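You operate a simulated robot arm through the tools that you are given. There is no shell and no other tool.

You are at the controls of a simulated two-armed robot. One attempt, no reset.

## Task
Test the emergency stop: hit it, twist it free, reset and restart.

The check looks at the end state, three seconds after you hand in, the way a careful person would. Anything else that was tipped, shoved, dropped, spilled or broken makes it a failure.

## Robot
Two 7-joint arms with fingered hands on one trunk that stands fixed in place. Base frame: the origin is at the foot of the trunk, x ahead of it, y to its left, z up. Readings come in mm, degrees, newtons and seconds.
The left shoulder is at [30, 136, 1380], the right one opposite. Each reaches about 1253 mm from its shoulder. Payload 5 kg a hand.
The TCP of each hand is the grasp point between the finger pads, 42 mm short of the fingertips. In the tool frame z runs along the fingers and y along their closing line. The gripper opens to 208 mm; its body begins 119 mm behind the TCP. The gripper is a hand of 4 fingers: y runs from the thumb to the fingers, the wrist lies at [0, 0, -332] in the tool frame.
Orientation is told as [roll, pitch, yaw] about the base's x, y, z axes, in that order, counted from this pose: with the fingers straight down and closing along the base's y, the tool's x points along the base's -x, its y along +y and its z along -z.

## Interface
- The arms move only by the tool nudge_tool. It takes "left_rows", "right_rows" or both (then of equal length, played together; a hand with none holds still); each is text: rows parted by semicolons, each of 6 numbers parted by spaces: the shift along the base's x, y, z in mm, then the turn, a rotation vector about the base's x, y, z in degrees. In form: tx ty tz wx wy wz; .... A call has 1 to 20 rows; each row shifts and turns the commanded pose from where the row before left it. Rows are played at 5 a second. More than 50 mm and 8.6 degrees between two rows, and nothing of the call is played. Where a pose cannot be reached the arm comes as near as it can. A force on the tool above 80 N (or 10 N above the force at the start of the call, whichever is more), or a blocked arm, ends the call early, and 0.2 s more pass. In this call time passes only in rows, and 0.2 s behind the last. It gives the time, the measured TCP pose, the force on the tool (base axes), the opening and the grip force at its end, in the units of the frame above (readings bear some noise), with the torque about the TCP (base axes, N m) and any sound that the robot's microphone picked up.
- Cameras (640 x 400 px; columns grow to the right, rows downward): "scene" is now at [51.6, -13.9, 2114.1]; the picture's right is [-0.18, -0.98, 0.00], its down [-0.67, 0.13, -0.73] and it looks along [0.71, -0.13, -0.69] (base axes); focal length 365 px, centre (320, 200). "left" rides on the left gripper at [-101, 0, -145] in its tool frame; the picture's right is [0.00, -1.00, 0.00], its down [0.82, 0.00, -0.57] and it looks along [0.57, 0.00, 0.82] (tool axes); focal length 261 px, centre (320, 200). "right" rides on the right gripper at [101, 0, -145] in its tool frame; the picture's right is [0.00, 1.00, 0.00], its down [-0.82, 0.00, -0.57] and it looks along [-0.57, 0.00, 0.82] (tool axes); focal length 261 px, centre (320, 200).
- capture(camera): a new picture of that camera. It takes no simulated time.
- raise_lower(by): moves the trunk up (or, below 0, down) by that many mm; the arms and the scene camera ride with it, the base frame stays. It gives what a move gives, with no picture.
- curl_fingers(finger1, finger2, finger3, thumb_bend, hand): sets how far each is bent, from 0 (flat) to 1 (curled in); at 0.3 the hand is open as for a grip, at 0.7 the pads meet at the TCP. One left out holds its place. A second passes; each finger stops where it meets its share of the squeeze, and holds until it gets a number again. It is the only way to open and close the hand. It gives what a move gives, with no picture; readings hold the bend of each and the force on the fingers (four entries, about 0 where the hand has none), thumb and palm.
- head_to(pan, tilt): turns the head with the scene camera to pan (to the left, within 143 degrees either way) and tilt (down, from -29 to 69), counted from straight ahead of the robot. It gives what a move gives.
- point_at(camera, pixels): for up to 12 pixels [column, row] of the newest picture of that camera ("zoom" is the newest enlarged one), the place [x, y, z] in the base frame of the surface seen there, good to about 3 mm. It takes no simulated time.
- inspect(camera, box): a new picture of the part [left, top, right, bottom] of that camera's present view, enlarged. It takes no simulated time.
- close_job(): hands the job in; it is judged then, once.

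Unless the task says otherwise, let go and move clear before handing in.

The tools are called after "Request:" by a JSON object that holds its "name" and its "arguments". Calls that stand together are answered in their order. nudge_tool: Moves the arms, as the interface text tells. Its arguments: {"type":"object","properties":{"left_rows":{"type":"string"},"right_rows":{"type":"string"}},"required":[]} The other tools are called the same way: raise_lower (by) moves the trunk up or down; curl_fingers (finger1, finger2, finger3, thumb_bend, hand) moves the fingers one by one; head_to (pan, tilt) turns the head that bears the scene camera; capture (camera) takes a picture; point_at (camera, pixels) gives the place of the surface under pixels of a picture; inspect (camera, box) takes an enlarged picture of a part of a camera's view; close_job () hands the job in.

At the start:

```text
clock: 0.0
left_eef_pos: [662.0, 206.6, 1397.5]
left_orientation: [0.0, 0.0, 0.0]
left_ft_force: [-0.5, 0.4, 0.2]
left_ft_torque: [0.03, 0.02, 0.01]
left_grip_width: 207.7
left_grasp_force: 0.0
left_shape: jaw
left_bend: [0.3, 0.3, 0.3, 0.3]
left_finger forces: [0.0, 0.1, 0.0, 0.1, 0.0, 0.0]
right_eef_pos: [717.0, -453.4, 1393.7]
right_orientation: [0.0, 0.1, -0.1]
right_ft_force: [-0.1, 0.5, 0.8]
right_ft_torque: [-0.03, -0.01, 0.0]
right_grip_width: 207.5
right_grasp_force: 0.0
right_shape: jaw
right_bend: [0.3, 0.3, 0.3, 0.3]
right_finger forces: [0.0, 0.0, 0.1, 0.0, 0.0, 0.1]
trunk travel left (down, up): [-400.0, 90.0]
head pan, tilt (commanded): [-10.6, 43.3]
```

scene: 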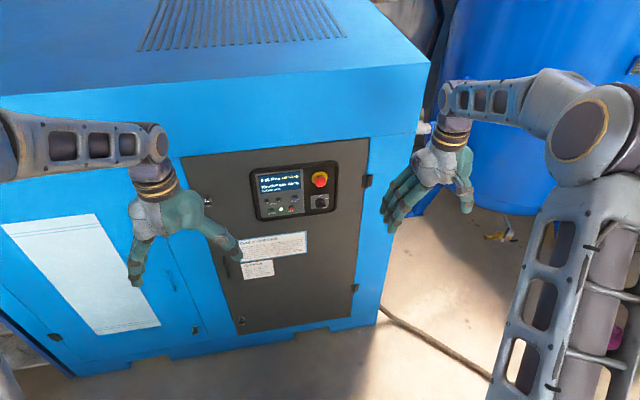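
right: 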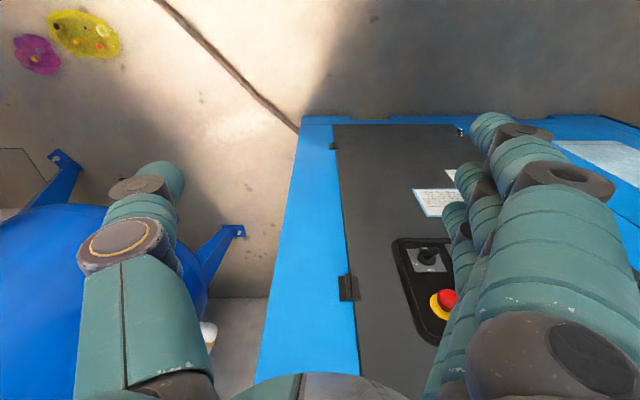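
left: 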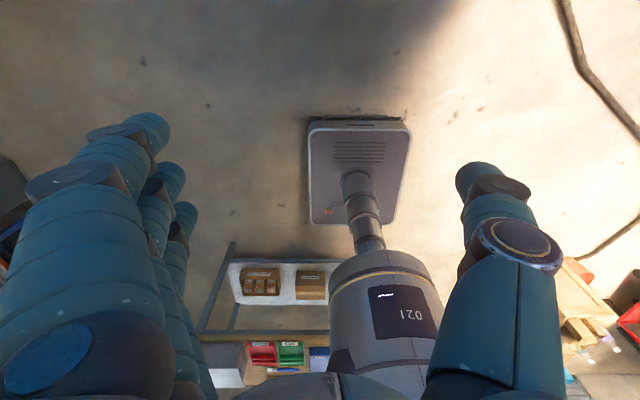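

The scene picture shows a compressor panel with a display near (280,188), a red mushroom stop at (319,180), and small buttons below it. I'll enlarge the panel and the placard to read them.

Request:
{"name": "inspect", "arguments": {"camera": "scene", "box": [245, 155, 345, 225]}}

Request:
{"name": "inspect", "arguments": {"camera": "scene", "box": [230, 225, 320, 285]}}

```text
5.71 times, centred on (295, 190) of scene
```

zoom: 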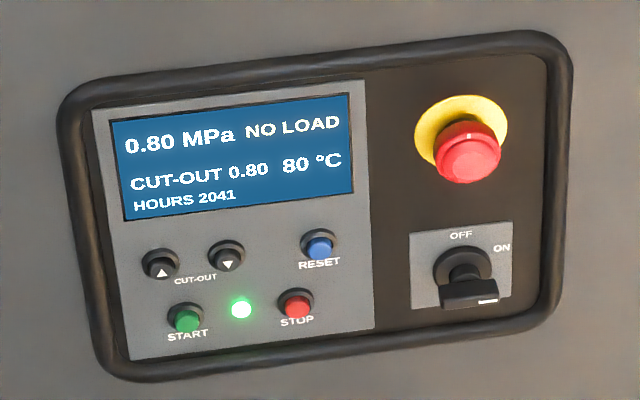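

```text
6.67 times, centred on (275, 255) of scene
```

zoom: 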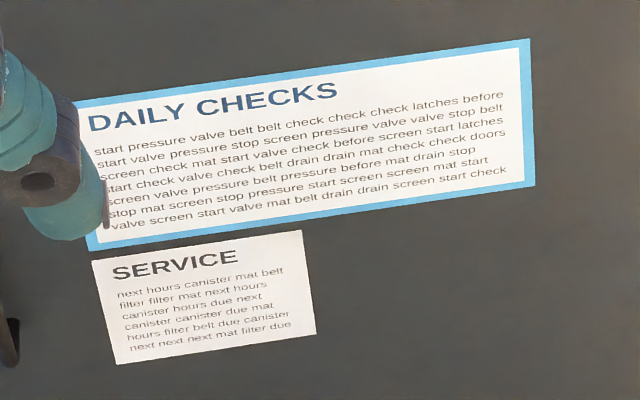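

The panel is running (green lamp at zoom (241,308)), with START at (187,320), RESET (320,247), STOP (297,303) and the stop mushroom (470,150). I'll re-take the panel zoom and measure the places.

Request:
{"name": "inspect", "arguments": {"camera": "scene", "box": [245, 155, 345, 225]}}

Request:
{"name": "point_at", "arguments": {"camera": "zoom", "pixels": [[470, 165], [430, 130], [500, 110], [187, 320], [320, 249], [297, 305], [241, 308], [470, 290], [110, 120], [360, 90], [130, 350], [370, 320]]}}

```text
5.71 times, centred on (295, 190) of scene
```

zoom: 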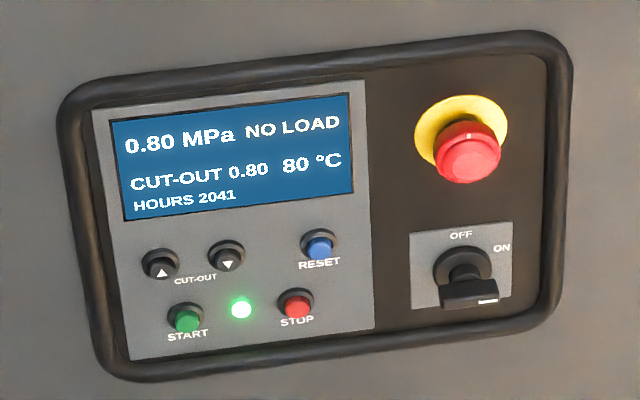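

```text
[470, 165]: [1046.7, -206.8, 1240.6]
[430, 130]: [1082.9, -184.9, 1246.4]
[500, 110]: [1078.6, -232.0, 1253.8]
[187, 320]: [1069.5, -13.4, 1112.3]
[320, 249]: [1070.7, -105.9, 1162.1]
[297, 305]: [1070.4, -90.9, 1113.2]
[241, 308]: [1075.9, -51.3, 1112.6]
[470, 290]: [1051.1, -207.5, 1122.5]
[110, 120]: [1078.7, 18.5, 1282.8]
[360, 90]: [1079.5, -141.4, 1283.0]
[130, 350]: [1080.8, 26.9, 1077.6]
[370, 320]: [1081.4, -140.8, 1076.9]
```

The panel faces -x at x≈1080; the mushroom front is around [1045,-207,1247], START [1069,-13,1112], RESET [1070,-106,1162]. I'll swing the right hand to point forward, well in front of the mushroom.

Request:
{"name": "nudge_tool", "arguments": {"right_rows": "5 12 -6 0 -6 0; 5 12 -6 0 -6 0; 5 12 -6 0 -6 0; 5 12 -6 0 -6 0; 5 12 -6 0 -6 0; 5 12 -6 0 -6 0; 5 12 -6 0 -6 0; 5 12 -6 0 -6 0; 5 12 -6 0 -6 0; 5 12 -6 0 -6 0; 5 12 -6 0 -6 0; 5 12 -6 0 -6 0; 5 12 -6 0 -6 0; 5 12 -6 0 -6 0; 5 12 -6 0 -6 0"}}

```text
clock: 3.2
left_eef_pos: [664.0, 206.6, 1396.2]
left_orientation: [0.0, 0.1, 0.0]
left_ft_force: [1.0, 0.2, -0.4]
left_ft_torque: [-0.05, 0.12, 0.03]
left_grip_width: 207.7
left_grasp_force: 0.1
left_shape: jaw
left_bend: [0.3, 0.3, 0.3, 0.3]
left_finger forces: [0.1, 0.0, 0.0, 0.0, 0.0, 0.0]
right_eef_pos: [793.0, -274.1, 1303.9]
right_orientation: [-142.6, -89.9, 142.6]
right_ft_force: [0.5, 0.0, 0.5]
right_ft_torque: [0.0, 0.0, 0.01]
right_grip_width: 207.9
right_grasp_force: 0.1
right_shape: jaw
right_bend: [0.3, 0.3, 0.3, 0.3]
right_finger forces: [0.1, 0.0, 0.0, 0.1, 0.0, 0.0]
trunk travel left (down, up): [-400.0, 90.0]
head pan, tilt (commanded): [-10.6, 43.3]
```

The right hand now points forward (pitch -89.9) at [793,-274,1304]. I'll take pictures to see how hand and panel sit.

Request:
{"name": "capture", "arguments": {"camera": "right"}}

Request:
{"name": "capture", "arguments": {"camera": "scene"}}

```text
taken
```

right: 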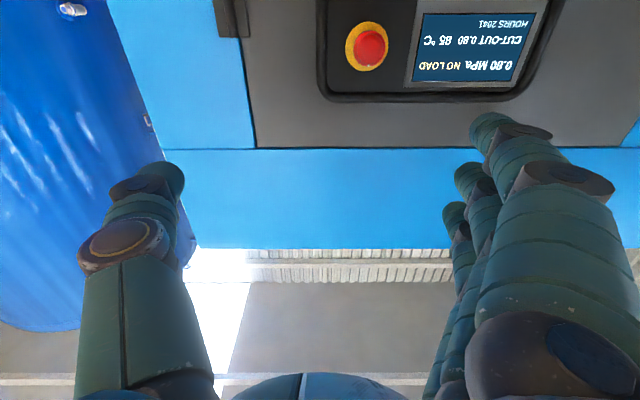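

```text
taken
```

scene: 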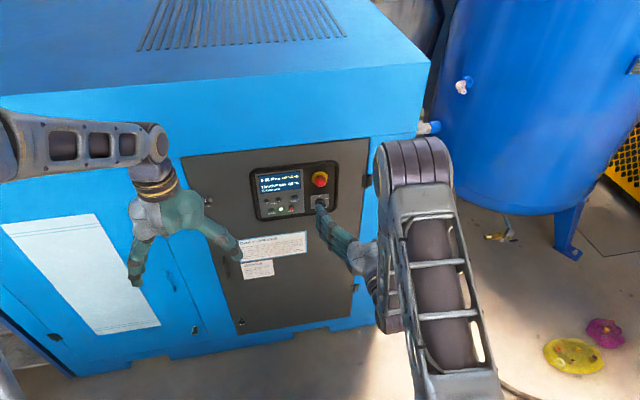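

The mushroom shows at (370,48) in the upside-down right view, the display reads 0.80 MPa NO LOAD. I'll move the right hand in line with the mushroom and close the fingers into a push shape to see where the tips end up.

Request:
{"name": "nudge_tool", "arguments": {"right_rows": "10 11 -9 0 0 0; 10 11 -9 0 0 0; 10 11 -9 0 0 0; 10 11 -9 0 0 0; 10 11 -9 0 0 0; 10 11 -9 0 0 0; 0 0 0 0 0 0"}}

Request:
{"name": "curl_fingers", "arguments": {"hand": "right", "finger1": 0.65, "finger2": 0.65, "finger3": 0.65, "thumb_bend": 0.65}}

Request:
{"name": "capture", "arguments": {"camera": "right"}}

Request:
{"name": "inspect", "arguments": {"camera": "scene", "box": [245, 145, 405, 245]}}

```text
clock: 4.8
left_eef_pos: [662.2, 205.1, 1397.3]
left_orientation: [0.0, -0.1, 0.0]
left_ft_force: [0.4, 0.1, 0.0]
left_ft_torque: [0.02, -0.03, 0.01]
left_grip_width: 207.7
left_grasp_force: 0.1
left_shape: jaw
left_bend: [0.3, 0.3, 0.3, 0.3]
left_finger forces: [0.1, 0.0, 0.0, 0.1, 0.0, 0.0]
right_eef_pos: [851.0, -206.8, 1248.0]
right_orientation: [74.9, -90.0, -74.9]
right_ft_force: [1.5, -0.4, -0.1]
right_ft_torque: [-0.02, 0.02, 0.05]
right_grip_width: 207.9
right_grasp_force: 0.0
right_shape: jaw
right_bend: [0.3, 0.3, 0.3, 0.3]
right_finger forces: [0.0, 0.1, 0.0, 0.0, 0.1, 0.0]
trunk travel left (down, up): [-400.0, 90.0]
head pan, tilt (commanded): [-10.6, 43.3]
```

```text
clock: 5.8
left_eef_pos: [662.2, 205.9, 1396.8]
left_orientation: [0.0, 0.0, 0.0]
left_ft_force: [0.3, 0.6, -0.6]
left_ft_torque: [0.0, 0.0, -0.02]
left_grip_width: 207.7
left_grasp_force: 0.1
left_shape: jaw
left_bend: [0.3, 0.3, 0.3, 0.3]
left_finger forces: [0.0, 0.0, 0.0, 0.1, 0.0, 0.1]
right_eef_pos: [851.2, -207.3, 1248.3]
right_orientation: [30.0, -90.0, -30.0]
right_ft_force: [0.0, 0.0, -0.8]
right_ft_torque: [0.03, 0.01, -0.01]
right_grip_width: 50.1
right_grasp_force: 0.0
right_shape: fingers
right_bend: [0.65, 0.65, 0.65, 0.65]
right_finger forces: [0.1, 0.1, 0.0, 0.0, 0.1, 0.1]
trunk travel left (down, up): [-400.0, 90.0]
head pan, tilt (commanded): [-10.6, 43.3]
```

```text
taken
```

right: 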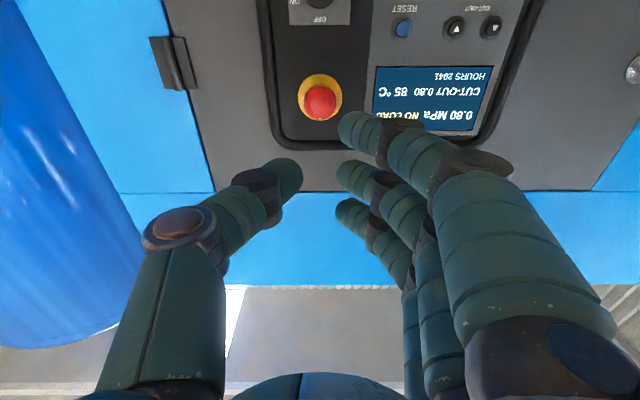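

```text
4.00 times, centred on (325, 195) of scene
```

zoom: 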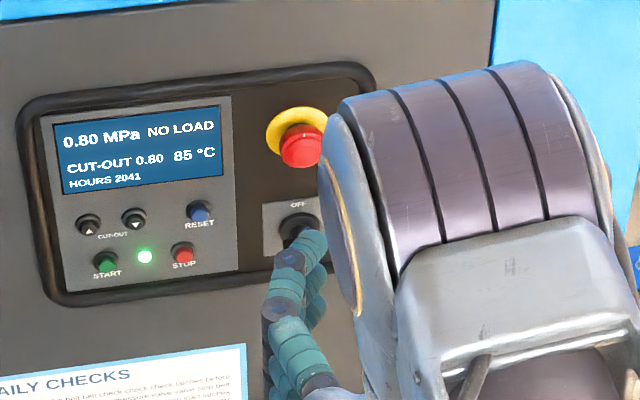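

At bend 0.65 the pads are 50 mm apart: thumb tip at (290,175), finger tips at (350,128), (350,172), (350,210). I'll measure those tips and the mushroom.

Request:
{"name": "point_at", "arguments": {"camera": "right", "pixels": [[292, 178], [285, 165], [345, 125], [345, 172], [343, 210], [360, 120], [320, 103], [320, 80], [303, 100], [338, 100], [320, 118], [310, 78]]}}

Request:
{"name": "inspect", "arguments": {"camera": "right", "box": [270, 50, 390, 125]}}

```text
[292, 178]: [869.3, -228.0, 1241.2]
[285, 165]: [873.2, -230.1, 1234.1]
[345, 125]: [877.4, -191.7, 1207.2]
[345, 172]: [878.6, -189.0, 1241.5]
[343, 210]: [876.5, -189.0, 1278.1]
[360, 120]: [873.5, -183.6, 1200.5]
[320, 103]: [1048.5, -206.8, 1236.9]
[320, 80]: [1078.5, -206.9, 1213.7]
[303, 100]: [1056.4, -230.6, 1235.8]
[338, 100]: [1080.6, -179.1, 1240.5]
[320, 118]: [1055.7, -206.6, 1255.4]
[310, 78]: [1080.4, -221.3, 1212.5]
```

```text
5.33 times, centred on (330, 88) of right
```

zoom: 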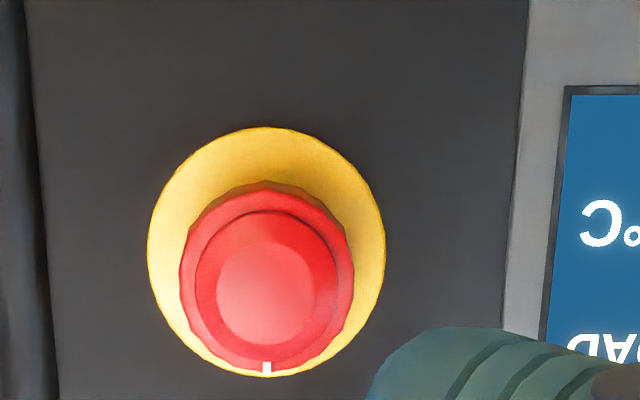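

The mushroom axis is near y=-207, z=1237, front face x≈1046, about 42 mm wide, with a white index mark at its top. I'll curl the two outer fingers out of the way and bring finger2 and the thumb nearly together to make a press point.

Request:
{"name": "curl_fingers", "arguments": {"hand": "right", "finger1": 1.0, "finger2": 0.69, "finger3": 1.0, "thumb_bend": 0.69}}

Request:
{"name": "capture", "arguments": {"camera": "right"}}

```text
clock: 6.8
left_eef_pos: [663.5, 206.1, 1396.6]
left_orientation: [-0.1, 0.1, 0.0]
left_ft_force: [-0.7, -0.3, -0.4]
left_ft_torque: [-0.03, 0.03, 0.0]
left_grip_width: 207.9
left_grasp_force: 0.1
left_shape: jaw
left_bend: [0.3, 0.3, 0.3, 0.3]
left_finger forces: [0.0, 0.1, 0.1, 0.0, 0.0, 0.0]
right_eef_pos: [849.8, -206.9, 1247.9]
right_orientation: [16.2, -90.1, -16.3]
right_ft_force: [-0.4, 0.2, -0.2]
right_ft_torque: [0.01, 0.0, -0.02]
right_grip_width: 71.9
right_grasp_force: 0.2
right_shape: fingers
right_bend: [1.0, 0.69, 1.0, 0.69]
right_finger forces: [0.0, 0.0, 0.0, 0.0, 0.0, 0.0]
trunk travel left (down, up): [-400.0, 90.0]
head pan, tilt (commanded): [-10.6, 43.3]
```

```text
taken
```

right: 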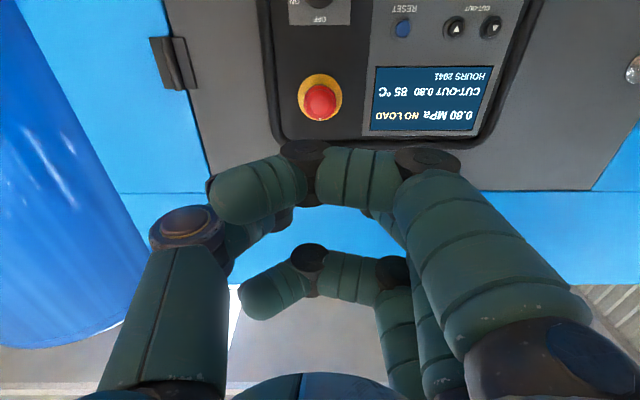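

The curled outer fingers now lie across at (310,150) and (310,250). I'll measure how far forward their knuckles reach compared with the mid finger and thumb tips.

Request:
{"name": "point_at", "arguments": {"camera": "right", "pixels": [[305, 145], [270, 160], [355, 150], [430, 155], [225, 185], [310, 248], [350, 262], [285, 215], [375, 215], [320, 103]]}}

Request:
{"name": "inspect", "arguments": {"camera": "right", "box": [200, 130, 440, 280]}}

```text
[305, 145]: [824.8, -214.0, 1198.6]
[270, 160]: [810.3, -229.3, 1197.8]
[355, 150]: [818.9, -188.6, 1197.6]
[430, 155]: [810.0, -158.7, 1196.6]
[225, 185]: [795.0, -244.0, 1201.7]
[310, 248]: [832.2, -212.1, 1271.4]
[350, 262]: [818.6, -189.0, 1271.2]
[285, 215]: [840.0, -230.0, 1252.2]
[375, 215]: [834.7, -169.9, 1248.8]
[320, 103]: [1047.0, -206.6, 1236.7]
```

```text
2.67 times, centred on (320, 205) of right
```

zoom: 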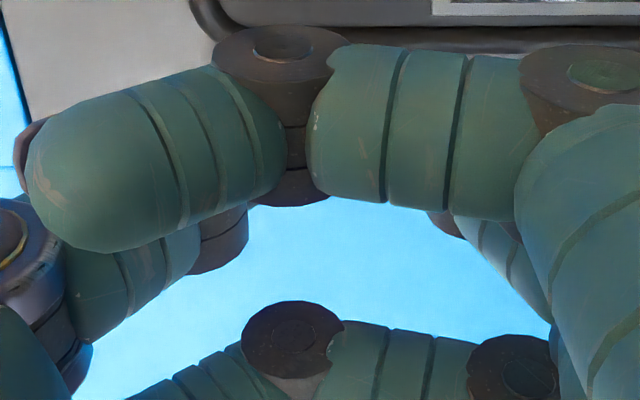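

The curled fingers stay about 50 mm behind the pinch tips, so only finger2 and the thumb will touch. I'll drop 11 mm to z=1237 and approach to about 20 mm short of the mushroom.

Request:
{"name": "nudge_tool", "arguments": {"right_rows": "20 0 -4 0 0 0; 20 0 -4 0 0 0; 20 0 -3 0 0 0; 20 0 0 0 0 0; 20 0 0 0 0 0; 20 0 0 0 0 0; 10 0 0 0 0 0; 0 0 0 0 0 0"}}

Request:
{"name": "capture", "arguments": {"camera": "right"}}

Request:
{"name": "inspect", "arguments": {"camera": "scene", "box": [245, 145, 405, 245]}}

```text
clock: 8.6
left_eef_pos: [663.3, 205.6, 1397.3]
left_orientation: [0.0, 0.0, 0.0]
left_ft_force: [-0.1, -0.3, -0.8]
left_ft_torque: [-0.04, 0.0, 0.0]
left_grip_width: 207.8
left_grasp_force: 0.0
left_shape: jaw
left_bend: [0.3, 0.3, 0.3, 0.3]
left_finger forces: [0.0, 0.0, 0.1, 0.0, 0.1, 0.0]
right_eef_pos: [980.8, -206.7, 1238.2]
right_orientation: [64.1, -90.0, -64.2]
right_ft_force: [-0.2, -0.3, 0.4]
right_ft_torque: [-0.04, -0.05, 0.02]
right_grip_width: 72.0
right_grasp_force: 0.1
right_shape: fingers
right_bend: [1.0, 0.69, 1.0, 0.69]
right_finger forces: [0.0, 0.0, 0.0, 0.0, 0.1, 0.0]
trunk travel left (down, up): [-400.0, 90.0]
head pan, tilt (commanded): [-10.6, 43.3]
```

```text
taken
```

right: 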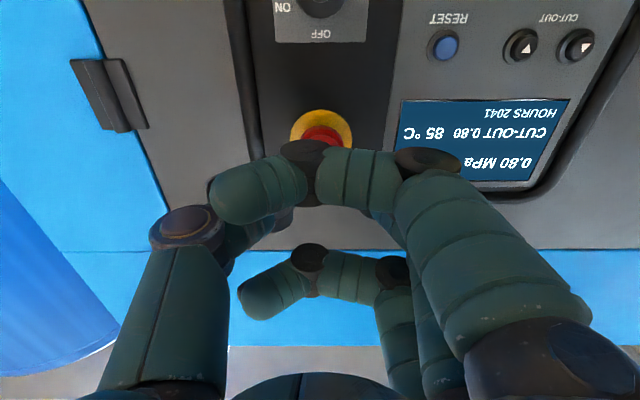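

```text
4.00 times, centred on (325, 195) of scene
```

zoom: 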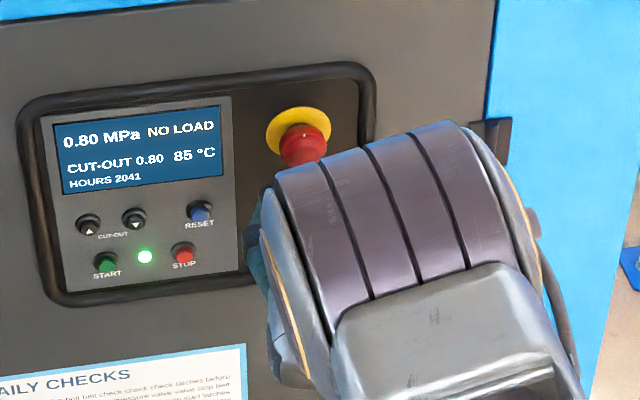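

The mushroom sits at (322,130) directly ahead, centred on the tool's column 320. I'll advance in 5 mm steps toward it.

Request:
{"name": "nudge_tool", "arguments": {"right_rows": "5 0 -1 0 0 0; 5 0 0 0 0 0; 5 0 0 0 0 0; 4 0 0 0 0 0; 0 0 0 0 0 0"}}

```text
clock: 9.8
left_eef_pos: [662.7, 205.9, 1396.1]
left_orientation: [0.0, 0.1, 0.0]
left_ft_force: [-0.8, -0.1, 0.4]
left_ft_torque: [-0.02, -0.03, 0.02]
left_grip_width: 208.1
left_grasp_force: 0.0
left_shape: jaw
left_bend: [0.3, 0.3, 0.3, 0.3]
left_finger forces: [0.0, 0.1, 0.1, 0.1, 0.0, 0.0]
right_eef_pos: [1002.3, -209.1, 1238.4]
right_orientation: [-33.9, -90.0, 33.9]
right_ft_force: [0.4, -0.4, 0.6]
right_ft_torque: [0.01, -0.02, -0.03]
right_grip_width: 71.9
right_grasp_force: 0.0
right_shape: fingers
right_bend: [1.0, 0.69, 1.0, 0.69]
right_finger forces: [0.1, 0.0, 0.0, 0.0, 0.1, 0.0]
trunk travel left (down, up): [-400.0, 90.0]
head pan, tilt (commanded): [-10.6, 43.3]
```

No contact force yet at TCP x=1002. I'll keep going in 3 mm steps and watch for the press.

Request:
{"name": "nudge_tool", "arguments": {"right_rows": "3 1 0 0 0 0; 3 0 0 0 0 0; 3 0 0 0 0 0; 3 0 0 0 0 0"}}

```text
clock: 10.8
left_eef_pos: [660.6, 207.0, 1397.3]
left_orientation: [0.0, -0.1, 0.0]
left_ft_force: [0.2, 0.3, 0.3]
left_ft_torque: [0.03, -0.02, 0.04]
left_grip_width: 207.9
left_grasp_force: 0.0
left_shape: jaw
left_bend: [0.3, 0.3, 0.3, 0.3]
left_finger forces: [0.0, 0.0, 0.1, 0.0, 0.0, 0.0]
right_eef_pos: [1011.4, -205.3, 1236.6]
right_orientation: [-11.0, -90.0, 11.2]
right_ft_force: [-18.7, 5.7, -1.7]
right_ft_torque: [0.02, 0.03, 0.4]
right_grip_width: 71.7
right_grasp_force: 9.5
right_shape: fingers
right_bend: [1.0, 0.71, 1.0, 0.69]
right_finger forces: [0.0, 18.2, 0.1, 0.0, 0.1, 0.1]
trunk travel left (down, up): [-400.0, 90.0]
head pan, tilt (commanded): [-10.6, 43.3]
heard: click
```

A click was heard with about 19 N on finger2. I'll look at the display and lamp to see whether the stop has latched.

Request:
{"name": "inspect", "arguments": {"camera": "scene", "box": [245, 145, 405, 245]}}

Request:
{"name": "capture", "arguments": {"camera": "right"}}

```text
4.00 times, centred on (325, 195) of scene
```

zoom: 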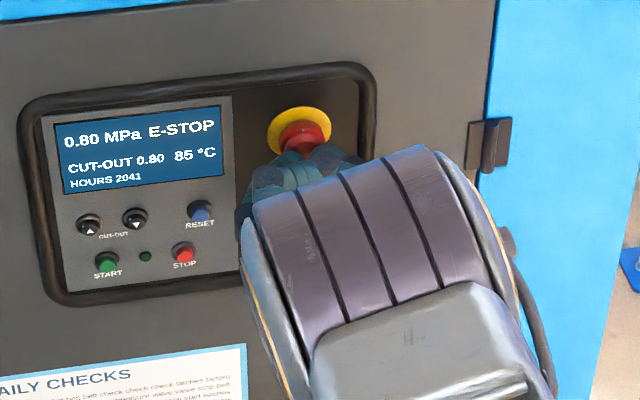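

```text
taken
```

right: 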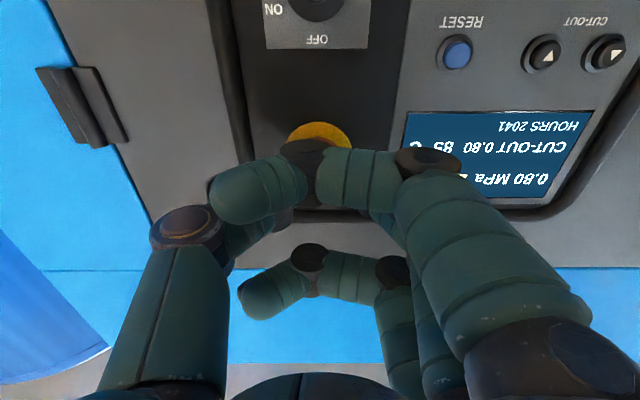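

The display reads E-STOP and the lamp is dark, so the stop has latched. I'll back off 60 mm and open the thumb and finger2 to prepare a pinch grip.

Request:
{"name": "nudge_tool", "arguments": {"right_rows": "-15 0 0 0 0 0; -15 0 0 0 0 0; -15 0 0 0 0 0; -15 0 0 0 0 0; 0 0 0 0 0 0"}}

Request:
{"name": "curl_fingers", "arguments": {"hand": "right", "finger1": 0.3, "finger2": 0.6, "finger3": 1.0, "thumb_bend": 0.6}}

Request:
{"name": "capture", "arguments": {"camera": "right"}}

Request:
{"name": "inspect", "arguments": {"camera": "scene", "box": [245, 145, 405, 245]}}

```text
clock: 12.0
left_eef_pos: [664.1, 207.3, 1397.1]
left_orientation: [0.0, 0.1, 0.0]
left_ft_force: [-0.1, 0.1, 0.7]
left_ft_torque: [0.01, 0.03, -0.01]
left_grip_width: 207.9
left_grasp_force: 0.0
left_shape: jaw
left_bend: [0.3, 0.3, 0.3, 0.3]
left_finger forces: [0.0, 0.0, 0.1, 0.0, 0.0, 0.0]
right_eef_pos: [953.0, -207.2, 1236.6]
right_orientation: [35.6, -90.1, -35.6]
right_ft_force: [-0.2, 0.2, -0.4]
right_ft_torque: [0.0, 0.03, -0.02]
right_grip_width: 71.8
right_grasp_force: 0.1
right_shape: fingers
right_bend: [1.0, 0.69, 1.0, 0.69]
right_finger forces: [0.0, 0.0, 0.1, 0.1, 0.0, 0.0]
trunk travel left (down, up): [-400.0, 90.0]
head pan, tilt (commanded): [-10.6, 43.3]
```

```text
clock: 13.0
left_eef_pos: [662.4, 206.2, 1397.3]
left_orientation: [-0.1, 0.0, 0.0]
left_ft_force: [0.6, 0.3, 0.2]
left_ft_torque: [0.06, 0.04, -0.02]
left_grip_width: 207.6
left_grasp_force: 0.1
left_shape: jaw
left_bend: [0.3, 0.3, 0.3, 0.3]
left_finger forces: [0.1, 0.1, 0.0, 0.1, 0.0, 0.0]
right_eef_pos: [953.1, -208.4, 1236.7]
right_orientation: [7.4, -90.0, -7.5]
right_ft_force: [-0.3, 0.9, -0.9]
right_ft_torque: [0.0, 0.01, 0.0]
right_grip_width: 145.6
right_grasp_force: 0.1
right_shape: fingers
right_bend: [0.3, 0.6, 1.0, 0.6]
right_finger forces: [0.1, 0.0, 0.0, 0.0, 0.0, 0.0]
trunk travel left (down, up): [-400.0, 90.0]
head pan, tilt (commanded): [-10.6, 43.3]
```

```text
taken
```

right: 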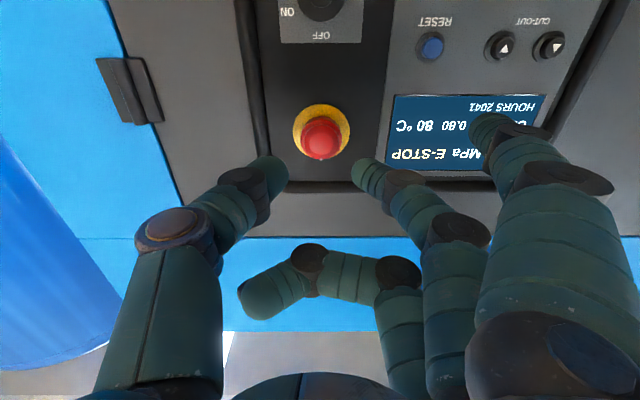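

```text
4.00 times, centred on (325, 195) of scene
```

zoom: 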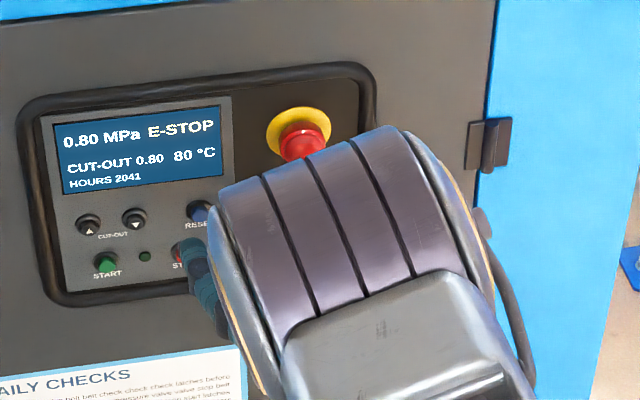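

The stop is latched; finger2 tip shows at (365,170), thumb tip at (275,168), and finger1 (near camera) at (485,122). I'll measure tips and the pressed mushroom, and enlarge the mushroom to look for twist arrows.

Request:
{"name": "point_at", "arguments": {"camera": "right", "pixels": [[358, 168], [280, 165], [480, 120], [320, 135], [320, 125], [320, 150], [303, 138], [341, 138], [320, 108], [298, 130]]}}

Request:
{"name": "inspect", "arguments": {"camera": "right", "box": [272, 95, 368, 155]}}

```text
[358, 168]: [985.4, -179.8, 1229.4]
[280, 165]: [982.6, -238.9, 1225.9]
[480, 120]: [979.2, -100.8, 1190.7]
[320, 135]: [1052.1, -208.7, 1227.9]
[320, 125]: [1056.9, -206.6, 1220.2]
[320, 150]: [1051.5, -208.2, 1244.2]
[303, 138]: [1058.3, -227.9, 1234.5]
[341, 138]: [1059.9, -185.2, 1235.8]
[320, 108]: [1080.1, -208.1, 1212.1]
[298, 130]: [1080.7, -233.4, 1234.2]
```

```text
6.67 times, centred on (320, 125) of right
```

zoom: 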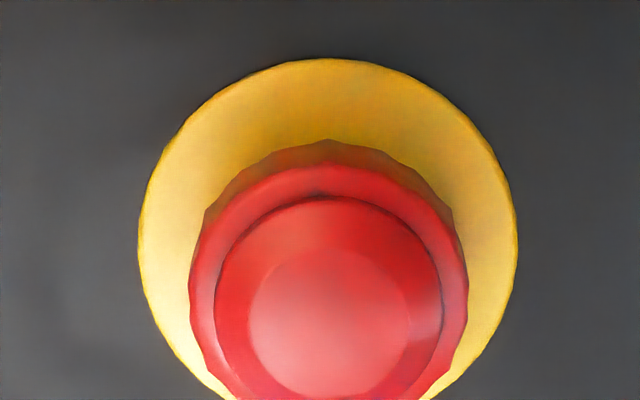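

The pressed mushroom's front is at x≈1051, rim around 1058–1070, axis still about y=-207, z=1236. I'll pre-turn the hand 40° counter-clockwise about the axis so I have room for a clockwise twist, and open the pinch a bit more.

Request:
{"name": "nudge_tool", "arguments": {"right_rows": "0 0 0 -8 0 0; 0 0 0 -8 0 0; 0 0 0 -8 0 0; 0 0 0 -8 0 0; 0 0 0 -8 0 0; 0 0 0 0 0 0"}}

Request:
{"name": "curl_fingers", "arguments": {"hand": "right", "finger1": 0.3, "finger2": 0.57, "finger3": 1.0, "thumb_bend": 0.57}}

Request:
{"name": "capture", "arguments": {"camera": "right"}}

Request:
{"name": "capture", "arguments": {"camera": "scene"}}

```text
clock: 14.4
left_eef_pos: [663.3, 205.8, 1398.0]
left_orientation: [0.0, 0.0, 0.0]
left_ft_force: [0.4, -0.4, -0.2]
left_ft_torque: [0.0, 0.0, 0.0]
left_grip_width: 207.7
left_grasp_force: 0.0
left_shape: jaw
left_bend: [0.3, 0.3, 0.3, 0.3]
left_finger forces: [0.1, 0.1, 0.1, 0.0, 0.0, 0.0]
right_eef_pos: [953.2, -207.1, 1237.3]
right_orientation: [-90.0, -49.9, 90.0]
right_ft_force: [0.3, 0.0, 0.2]
right_ft_torque: [-0.03, 0.04, 0.05]
right_grip_width: 145.7
right_grasp_force: 0.1
right_shape: fingers
right_bend: [0.3, 0.6, 1.0, 0.6]
right_finger forces: [0.1, 0.0, 0.0, 0.0, 0.0, 0.0]
trunk travel left (down, up): [-400.0, 90.0]
head pan, tilt (commanded): [-10.6, 43.3]
```

```text
clock: 15.4
left_eef_pos: [662.1, 206.8, 1398.2]
left_orientation: [0.1, 0.0, 0.0]
left_ft_force: [0.2, 0.1, 0.5]
left_ft_torque: [0.02, 0.01, -0.01]
left_grip_width: 207.8
left_grasp_force: 0.0
left_shape: jaw
left_bend: [0.3, 0.3, 0.3, 0.3]
left_finger forces: [0.1, 0.0, 0.0, 0.0, 0.0, 0.0]
right_eef_pos: [954.1, -208.3, 1236.5]
right_orientation: [-90.0, -49.9, 90.0]
right_ft_force: [0.6, -0.2, 0.2]
right_ft_torque: [0.06, -0.02, 0.0]
right_grip_width: 155.9
right_grasp_force: 0.1
right_shape: fingers
right_bend: [0.3, 0.56, 1.0, 0.56]
right_finger forces: [0.0, 0.2, 0.1, 0.1, 0.0, 0.1]
trunk travel left (down, up): [-400.0, 90.0]
head pan, tilt (commanded): [-10.6, 43.3]
```

```text
taken
```

right: 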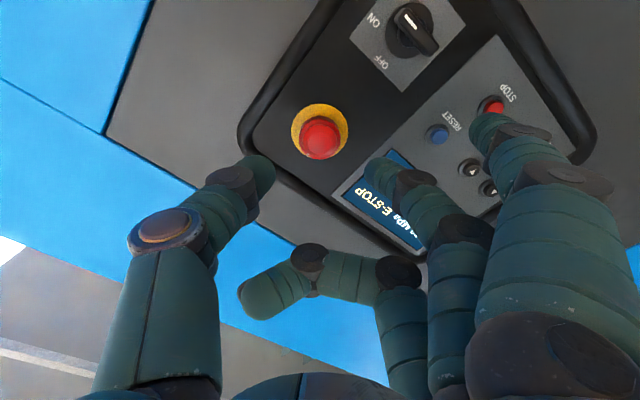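

```text
taken
```

scene: 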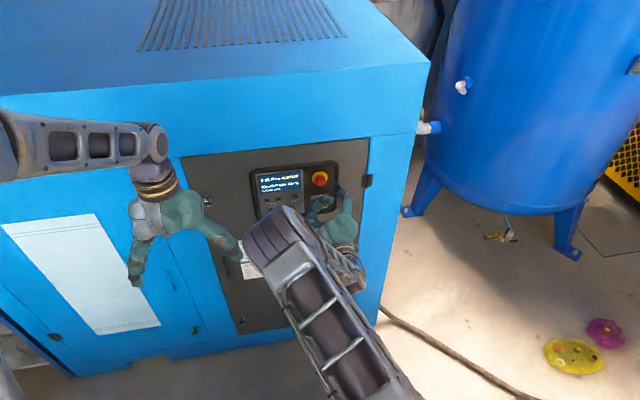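

The mushroom (320,135) is centred between thumb (258,172) and finger2 (378,172). I'll curl finger1 back out of the way of the STOP button, then advance around the mushroom carefully.

Request:
{"name": "curl_fingers", "arguments": {"hand": "right", "finger1": 1.0}}

Request:
{"name": "nudge_tool", "arguments": {"right_rows": "15 0 0 0 0 0; 15 0 0 0 0 0; 10 0 0 0 0 0; 10 0 0 0 0 0; 5 0 0 0 0 0; 5 0 0 0 0 0; 0 0 0 0 0 0"}}

Request:
{"name": "inspect", "arguments": {"camera": "scene", "box": [265, 145, 385, 220]}}

Request:
{"name": "capture", "arguments": {"camera": "right"}}

```text
clock: 16.4
left_eef_pos: [662.5, 206.2, 1396.2]
left_orientation: [0.0, 0.0, 0.0]
left_ft_force: [0.3, 0.7, -0.3]
left_ft_torque: [0.01, -0.02, -0.01]
left_grip_width: 208.0
left_grasp_force: 0.0
left_shape: jaw
left_bend: [0.3, 0.3, 0.3, 0.3]
left_finger forces: [0.0, 0.0, 0.1, 0.1, 0.1, 0.0]
right_eef_pos: [953.2, -207.0, 1237.7]
right_orientation: [-90.0, -50.0, 90.0]
right_ft_force: [0.9, -0.1, -0.5]
right_ft_torque: [-0.02, 0.0, -0.01]
right_grip_width: 79.6
right_grasp_force: 0.1
right_shape: fingers
right_bend: [1.0, 0.56, 1.0, 0.56]
right_finger forces: [0.0, 0.0, 0.0, 0.1, 0.1, 0.0]
trunk travel left (down, up): [-400.0, 90.0]
head pan, tilt (commanded): [-10.6, 43.3]
```

```text
clock: 18.0
left_eef_pos: [663.5, 206.3, 1396.7]
left_orientation: [0.0, -0.1, 0.0]
left_ft_force: [0.3, 0.4, 0.9]
left_ft_torque: [0.0, 0.01, -0.03]
left_grip_width: 207.8
left_grasp_force: 0.0
left_shape: jaw
left_bend: [0.3, 0.3, 0.3, 0.3]
left_finger forces: [0.0, 0.1, 0.0, 0.0, 0.0, 0.0]
right_eef_pos: [1011.9, -207.5, 1237.6]
right_orientation: [-90.1, -50.0, 89.9]
right_ft_force: [-0.4, -0.1, 0.6]
right_ft_torque: [-0.01, -0.03, 0.0]
right_grip_width: 79.4
right_grasp_force: 0.0
right_shape: fingers
right_bend: [1.0, 0.56, 1.0, 0.56]
right_finger forces: [0.1, 0.0, 0.0, 0.0, 0.0, 0.0]
trunk travel left (down, up): [-400.0, 90.0]
head pan, tilt (commanded): [-10.6, 43.3]
```

```text
5.33 times, centred on (325, 182) of scene
```

zoom: 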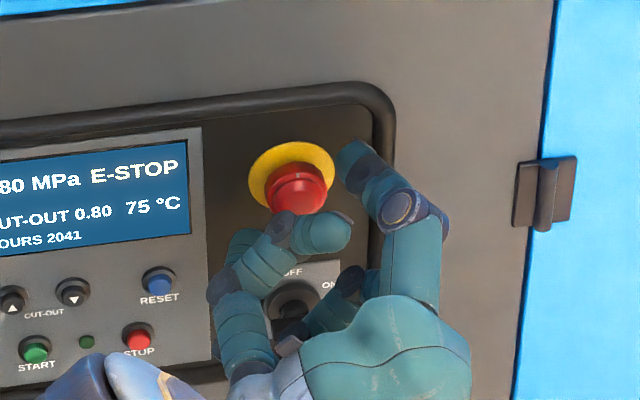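

```text
taken
```

right: 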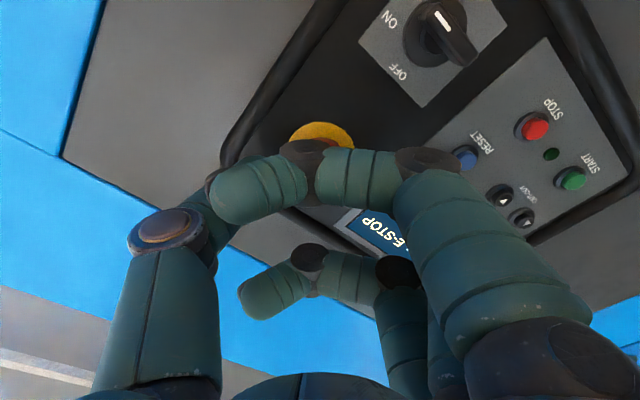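

The thumb is at the upper right of the mushroom with clear space, no contact forces. I'll advance another 20 mm so the tips reach around the rim.

Request:
{"name": "nudge_tool", "arguments": {"right_rows": "5 0 -0.5 0 0 0; 5 0 0 0 0 0; 5 0 0 0 0 0; 4 0 0 0 0 0; 0 0 0 0 0 0"}}

Request:
{"name": "inspect", "arguments": {"camera": "scene", "box": [265, 145, 385, 220]}}

```text
clock: 19.2
left_eef_pos: [660.6, 206.7, 1396.7]
left_orientation: [0.0, 0.0, 0.0]
left_ft_force: [0.0, 0.1, 0.1]
left_ft_torque: [-0.03, -0.01, -0.03]
left_grip_width: 207.8
left_grasp_force: 0.0
left_shape: jaw
left_bend: [0.3, 0.3, 0.3, 0.3]
left_finger forces: [0.0, 0.0, 0.1, 0.0, 0.0, 0.1]
right_eef_pos: [1029.7, -206.4, 1237.4]
right_orientation: [-90.0, -50.1, 90.0]
right_ft_force: [-14.0, 0.9, 0.0]
right_ft_torque: [-0.05, -0.53, -0.57]
right_grip_width: 79.0
right_grasp_force: 7.2
right_shape: fingers
right_bend: [1.0, 0.56, 1.0, 0.56]
right_finger forces: [0.1, 0.0, 0.0, 0.1, 14.1, 0.1]
trunk travel left (down, up): [-400.0, 90.0]
head pan, tilt (commanded): [-10.6, 43.3]
```

```text
5.33 times, centred on (325, 182) of scene
```

zoom: 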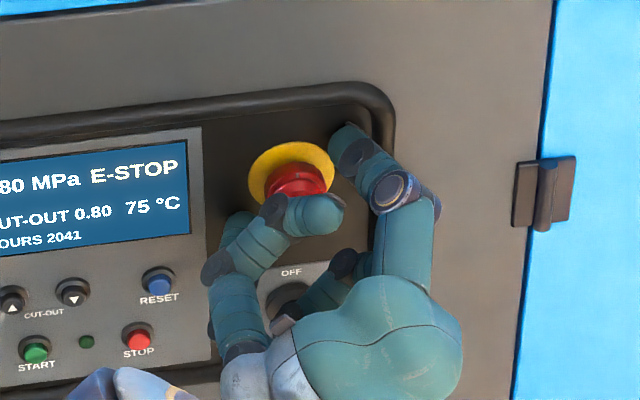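

The thumb is pressing on the panel's raised rim with 14 N. I'll back off 8 mm and bring thumb and finger2 closer in before advancing again.

Request:
{"name": "nudge_tool", "arguments": {"right_rows": "-5 0 0 0 0 0; -5 0 0 0 0 0; 0 0 0 0 0 0"}}

Request:
{"name": "curl_fingers", "arguments": {"hand": "right", "finger2": 0.6, "thumb_bend": 0.61}}

Request:
{"name": "inspect", "arguments": {"camera": "scene", "box": [265, 145, 385, 220]}}

```text
clock: 20.0
left_eef_pos: [663.1, 205.5, 1396.5]
left_orientation: [0.0, 0.0, 0.0]
left_ft_force: [-0.3, -0.5, -0.2]
left_ft_torque: [-0.04, 0.03, -0.03]
left_grip_width: 207.5
left_grasp_force: 0.1
left_shape: jaw
left_bend: [0.3, 0.3, 0.3, 0.3]
left_finger forces: [0.1, 0.0, 0.0, 0.1, 0.1, 0.0]
right_eef_pos: [1021.7, -206.0, 1236.2]
right_orientation: [-89.9, -50.0, 89.9]
right_ft_force: [0.8, -0.1, -0.8]
right_ft_torque: [0.02, -0.03, 0.01]
right_grip_width: 79.5
right_grasp_force: 0.0
right_shape: fingers
right_bend: [1.0, 0.56, 1.0, 0.56]
right_finger forces: [0.0, 0.0, 0.0, 0.0, 0.0, 0.1]
trunk travel left (down, up): [-400.0, 90.0]
head pan, tilt (commanded): [-10.6, 43.3]
```

```text
clock: 21.0
left_eef_pos: [662.7, 207.2, 1396.0]
left_orientation: [0.0, 0.0, 0.0]
left_ft_force: [0.7, -0.2, 0.6]
left_ft_torque: [0.01, 0.01, 0.02]
left_grip_width: 207.8
left_grasp_force: 0.0
left_shape: jaw
left_bend: [0.3, 0.3, 0.3, 0.3]
left_finger forces: [0.1, 0.1, 0.0, 0.1, 0.1, 0.0]
right_eef_pos: [1022.6, -206.1, 1234.9]
right_orientation: [-90.0, -49.9, 90.0]
right_ft_force: [-0.2, -0.1, 0.2]
right_ft_torque: [0.01, -0.04, -0.05]
right_grip_width: 76.1
right_grasp_force: 0.1
right_shape: fingers
right_bend: [1.0, 0.6, 1.0, 0.61]
right_finger forces: [0.0, 0.0, 0.0, 0.0, 0.1, 0.1]
trunk travel left (down, up): [-400.0, 90.0]
head pan, tilt (commanded): [-10.6, 43.3]
```

```text
5.33 times, centred on (325, 182) of scene
```

zoom: 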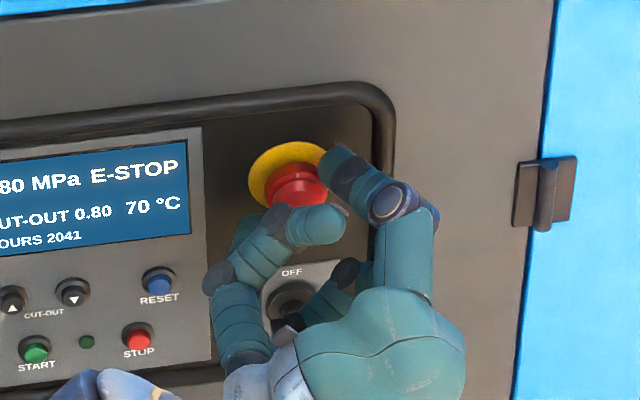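

The thumb tip (335,165 in zoom) is now inside the rim, next to the mushroom. I'll advance 10 mm more and check for contact.

Request:
{"name": "nudge_tool", "arguments": {"right_rows": "4 0 0 0 0 0; 4 0 0 0 0 0; 3 0 0 0 0 0; 0 0 0 0 0 0"}}

Request:
{"name": "inspect", "arguments": {"camera": "scene", "box": [265, 145, 385, 220]}}

```text
clock: 22.0
left_eef_pos: [661.7, 206.0, 1397.7]
left_orientation: [-0.1, 0.1, 0.0]
left_ft_force: [0.1, -0.3, -0.7]
left_ft_torque: [0.0, -0.03, -0.03]
left_grip_width: 208.1
left_grasp_force: 0.0
left_shape: jaw
left_bend: [0.3, 0.3, 0.3, 0.3]
left_finger forces: [0.1, 0.0, 0.0, 0.1, 0.1, 0.1]
right_eef_pos: [1030.8, -206.6, 1237.3]
right_orientation: [-90.0, -49.9, 89.9]
right_ft_force: [-11.4, -0.8, -0.5]
right_ft_torque: [0.03, -0.12, -0.2]
right_grip_width: 76.0
right_grasp_force: 5.3
right_shape: fingers
right_bend: [1.0, 0.6, 1.0, 0.61]
right_finger forces: [0.1, 3.0, 0.0, 0.1, 7.9, 0.0]
trunk travel left (down, up): [-400.0, 90.0]
head pan, tilt (commanded): [-10.6, 43.3]
```

```text
5.33 times, centred on (325, 182) of scene
```

zoom: 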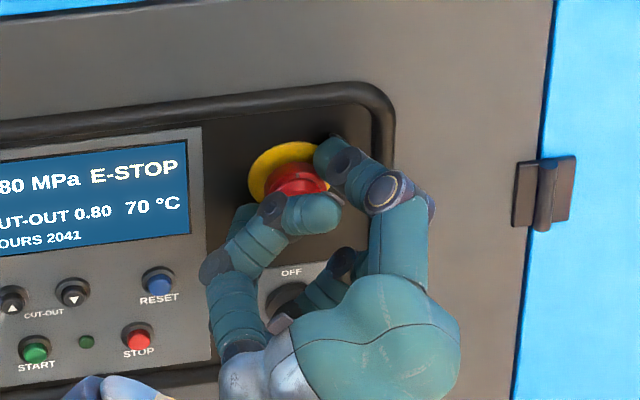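

The tips now lightly touch the panel face (11 N), so they are at full depth. I'll back off 2 mm and close thumb and finger2 on the mushroom rim.

Request:
{"name": "nudge_tool", "arguments": {"right_rows": "-2 0 0 0 0 0; 0 0 0 0 0 0"}}

Request:
{"name": "curl_fingers", "arguments": {"hand": "right", "finger2": 0.72, "thumb_bend": 0.72}}

Request:
{"name": "inspect", "arguments": {"camera": "scene", "box": [265, 145, 385, 220]}}

```text
clock: 22.6
left_eef_pos: [662.5, 206.9, 1397.3]
left_orientation: [0.0, 0.0, 0.0]
left_ft_force: [0.4, 0.5, 0.0]
left_ft_torque: [-0.01, 0.0, 0.02]
left_grip_width: 208.0
left_grasp_force: 0.0
left_shape: jaw
left_bend: [0.3, 0.3, 0.3, 0.3]
left_finger forces: [0.0, 0.0, 0.0, 0.0, 0.0, 0.0]
right_eef_pos: [1032.0, -204.5, 1238.3]
right_orientation: [-90.0, -50.1, 90.1]
right_ft_force: [0.0, 0.1, -0.2]
right_ft_torque: [0.02, -0.01, 0.0]
right_grip_width: 75.7
right_grasp_force: 0.0
right_shape: fingers
right_bend: [1.0, 0.6, 1.0, 0.61]
right_finger forces: [0.0, 0.0, 0.1, 0.0, 0.0, 0.0]
trunk travel left (down, up): [-400.0, 90.0]
head pan, tilt (commanded): [-10.6, 43.3]
```

```text
clock: 23.6
left_eef_pos: [663.4, 205.7, 1396.9]
left_orientation: [0.0, 0.0, 0.1]
left_ft_force: [0.2, -0.2, 0.5]
left_ft_torque: [0.0, 0.03, 0.01]
left_grip_width: 207.9
left_grasp_force: 0.1
left_shape: jaw
left_bend: [0.3, 0.3, 0.3, 0.3]
left_finger forces: [0.0, 0.0, 0.0, 0.1, 0.0, 0.0]
right_eef_pos: [1031.1, -206.8, 1238.9]
right_orientation: [-90.1, -50.0, 90.2]
right_ft_force: [9.7, -9.2, 11.8]
right_ft_torque: [0.03, -0.22, -0.06]
right_grip_width: 73.9
right_grasp_force: 15.6
right_shape: fingers
right_bend: [1.0, 0.62, 1.0, 0.66]
right_finger forces: [0.1, 8.8, 0.0, 0.0, 23.2, 0.0]
trunk travel left (down, up): [-400.0, 90.0]
head pan, tilt (commanded): [-10.6, 43.3]
```

```text
5.33 times, centred on (325, 182) of scene
```

zoom: 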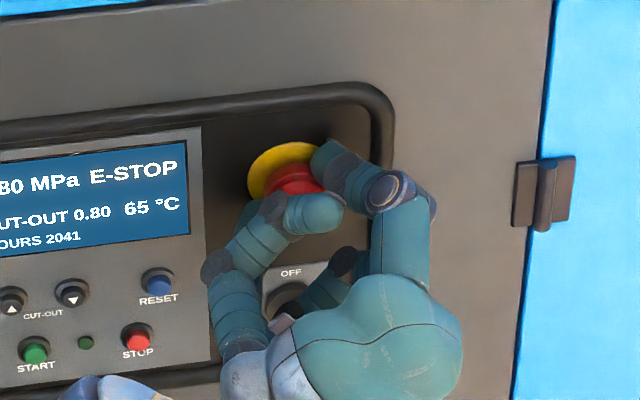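

The mushroom is pinched: thumb 23 N, finger2 9 N, net load toward the thumb side. I'll ease the hand about 1 mm toward the thumb to balance it, then begin a clockwise twist in small steps.

Request:
{"name": "nudge_tool", "arguments": {"right_rows": "0 -0.9 0.8 0 0 0; 0 0 0 0 0 0"}}

```text
clock: 24.2
left_eef_pos: [663.2, 205.0, 1396.9]
left_orientation: [0.1, 0.0, 0.1]
left_ft_force: [-0.1, 0.5, 0.3]
left_ft_torque: [0.01, -0.01, 0.01]
left_grip_width: 207.8
left_grasp_force: 0.1
left_shape: jaw
left_bend: [0.3, 0.3, 0.3, 0.3]
left_finger forces: [0.1, 0.1, 0.1, 0.0, 0.0, 0.1]
right_eef_pos: [1030.5, -207.7, 1238.7]
right_orientation: [-90.1, -50.2, 90.2]
right_ft_force: [13.3, -6.0, 12.6]
right_ft_torque: [0.01, -0.26, -0.01]
right_grip_width: 74.1
right_grasp_force: 15.3
right_shape: fingers
right_bend: [1.0, 0.62, 1.0, 0.66]
right_finger forces: [0.0, 9.1, 0.0, 0.0, 21.8, 0.1]
trunk travel left (down, up): [-400.0, 90.0]
head pan, tilt (commanded): [-10.6, 43.3]
```

Grip is steady (thumb 22 N, finger 9 N). I'll twist clockwise (about +x) by 20° and read the torque.

Request:
{"name": "nudge_tool", "arguments": {"right_rows": "0 0 0 5 0 0; 0 0 0 5 0 0; 0 0 0 5 0 0; 0 0 0 5 0 0"}}

Request:
{"name": "inspect", "arguments": {"camera": "scene", "box": [265, 145, 385, 220]}}

```text
clock: 25.2
left_eef_pos: [663.2, 204.8, 1397.0]
left_orientation: [0.0, 0.0, 0.1]
left_ft_force: [0.9, 0.3, 0.1]
left_ft_torque: [0.02, -0.01, -0.01]
left_grip_width: 207.5
left_grasp_force: 0.1
left_shape: jaw
left_bend: [0.3, 0.3, 0.3, 0.3]
left_finger forces: [0.1, 0.1, 0.0, 0.1, 0.0, 0.1]
right_eef_pos: [1031.2, -208.5, 1238.4]
right_orientation: [-90.0, -70.2, 90.1]
right_ft_force: [16.0, -7.1, 14.6]
right_ft_torque: [-0.01, -0.41, -0.02]
right_grip_width: 73.9
right_grasp_force: 14.2
right_shape: fingers
right_bend: [1.0, 0.62, 1.0, 0.66]
right_finger forces: [0.1, 8.9, 0.1, 0.0, 20.1, 0.1]
trunk travel left (down, up): [-400.0, 90.0]
head pan, tilt (commanded): [-10.6, 43.3]
```

```text
5.33 times, centred on (325, 182) of scene
```

zoom: 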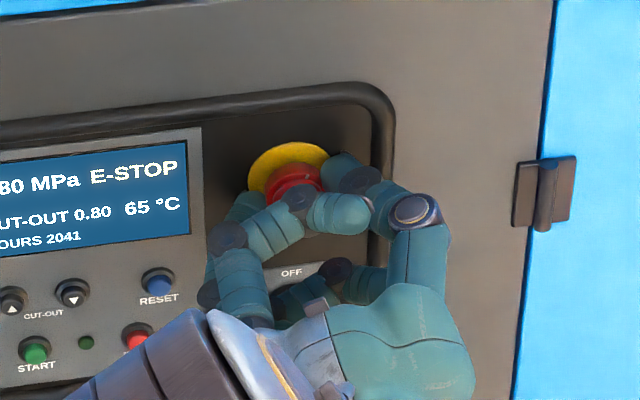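

Twisted 20° with little reaction torque; I can't yet tell whether the mushroom turns with it. I'll continue clockwise and listen for a click.

Request:
{"name": "nudge_tool", "arguments": {"right_rows": "0 0 0 6 0 0; 0 0 0 6 0 0; 0 0 0 6 0 0; 0 0 0 6 0 0; 0 0 0 6 0 0"}}

Request:
{"name": "inspect", "arguments": {"camera": "scene", "box": [265, 145, 385, 220]}}

```text
clock: 26.4
left_eef_pos: [661.2, 204.4, 1397.9]
left_orientation: [0.0, 0.0, 0.0]
left_ft_force: [-0.4, 1.0, 0.9]
left_ft_torque: [0.02, 0.03, -0.01]
left_grip_width: 207.6
left_grasp_force: 0.1
left_shape: jaw
left_bend: [0.3, 0.3, 0.3, 0.3]
left_finger forces: [0.0, 0.1, 0.0, 0.0, 0.0, 0.0]
right_eef_pos: [1028.5, -209.7, 1236.6]
right_orientation: [89.8, -79.9, -89.8]
right_ft_force: [-2.7, -10.3, 9.0]
right_ft_torque: [0.02, -0.32, -0.08]
right_grip_width: 73.5
right_grasp_force: 16.3
right_shape: fingers
right_bend: [1.0, 0.61, 1.0, 0.67]
right_finger forces: [0.0, 12.0, 0.0, 0.1, 20.1, 0.0]
trunk travel left (down, up): [-400.0, 90.0]
head pan, tilt (commanded): [-10.6, 43.3]
```

```text
5.33 times, centred on (325, 182) of scene
```

zoom: 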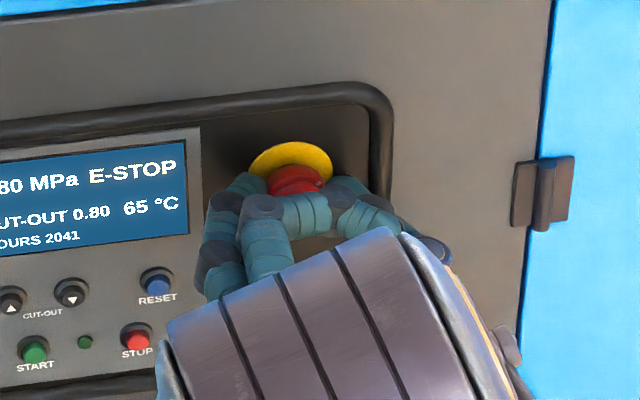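

Fifty degrees turned; the pull on the hand dropped from +16 N to -3 N and no click has been reported. I'll look at the hand view and then keep twisting.

Request:
{"name": "nudge_tool", "arguments": {"right_rows": "0 0 0 6 0 0; 0 0 0 6 0 0; 0 0 0 6 0 0; 0 0 0 6 0 0; 0 0 0 6 0 0"}}

Request:
{"name": "inspect", "arguments": {"camera": "scene", "box": [265, 145, 385, 220]}}

Request:
{"name": "capture", "arguments": {"camera": "right"}}

```text
clock: 27.6
left_eef_pos: [662.3, 204.9, 1396.7]
left_orientation: [0.1, 0.0, 0.0]
left_ft_force: [0.4, -0.5, -0.2]
left_ft_torque: [0.01, 0.02, 0.0]
left_grip_width: 207.5
left_grasp_force: 0.1
left_shape: jaw
left_bend: [0.3, 0.3, 0.3, 0.3]
left_finger forces: [0.0, 0.0, 0.0, 0.0, 0.0, 0.0]
right_eef_pos: [1031.0, -209.1, 1236.8]
right_orientation: [89.8, -49.9, -89.8]
right_ft_force: [-3.2, -8.3, -4.9]
right_ft_torque: [-0.01, 0.05, -0.14]
right_grip_width: 73.9
right_grasp_force: 16.7
right_shape: fingers
right_bend: [1.0, 0.61, 1.0, 0.67]
right_finger forces: [0.1, 11.7, 0.0, 0.0, 21.6, 0.0]
trunk travel left (down, up): [-400.0, 90.0]
head pan, tilt (commanded): [-10.6, 43.3]
```

```text
5.33 times, centred on (325, 182) of scene
```

zoom: 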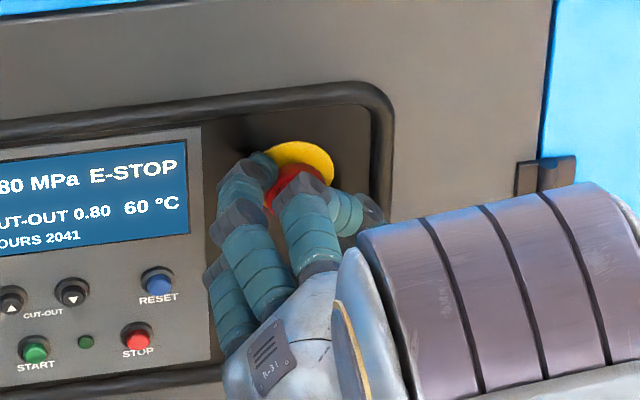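

```text
taken
```

right: 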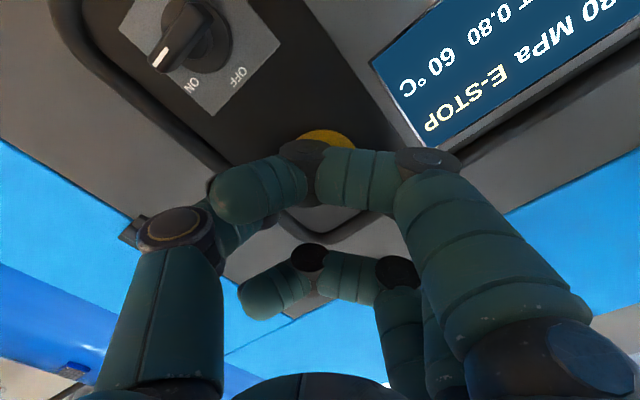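

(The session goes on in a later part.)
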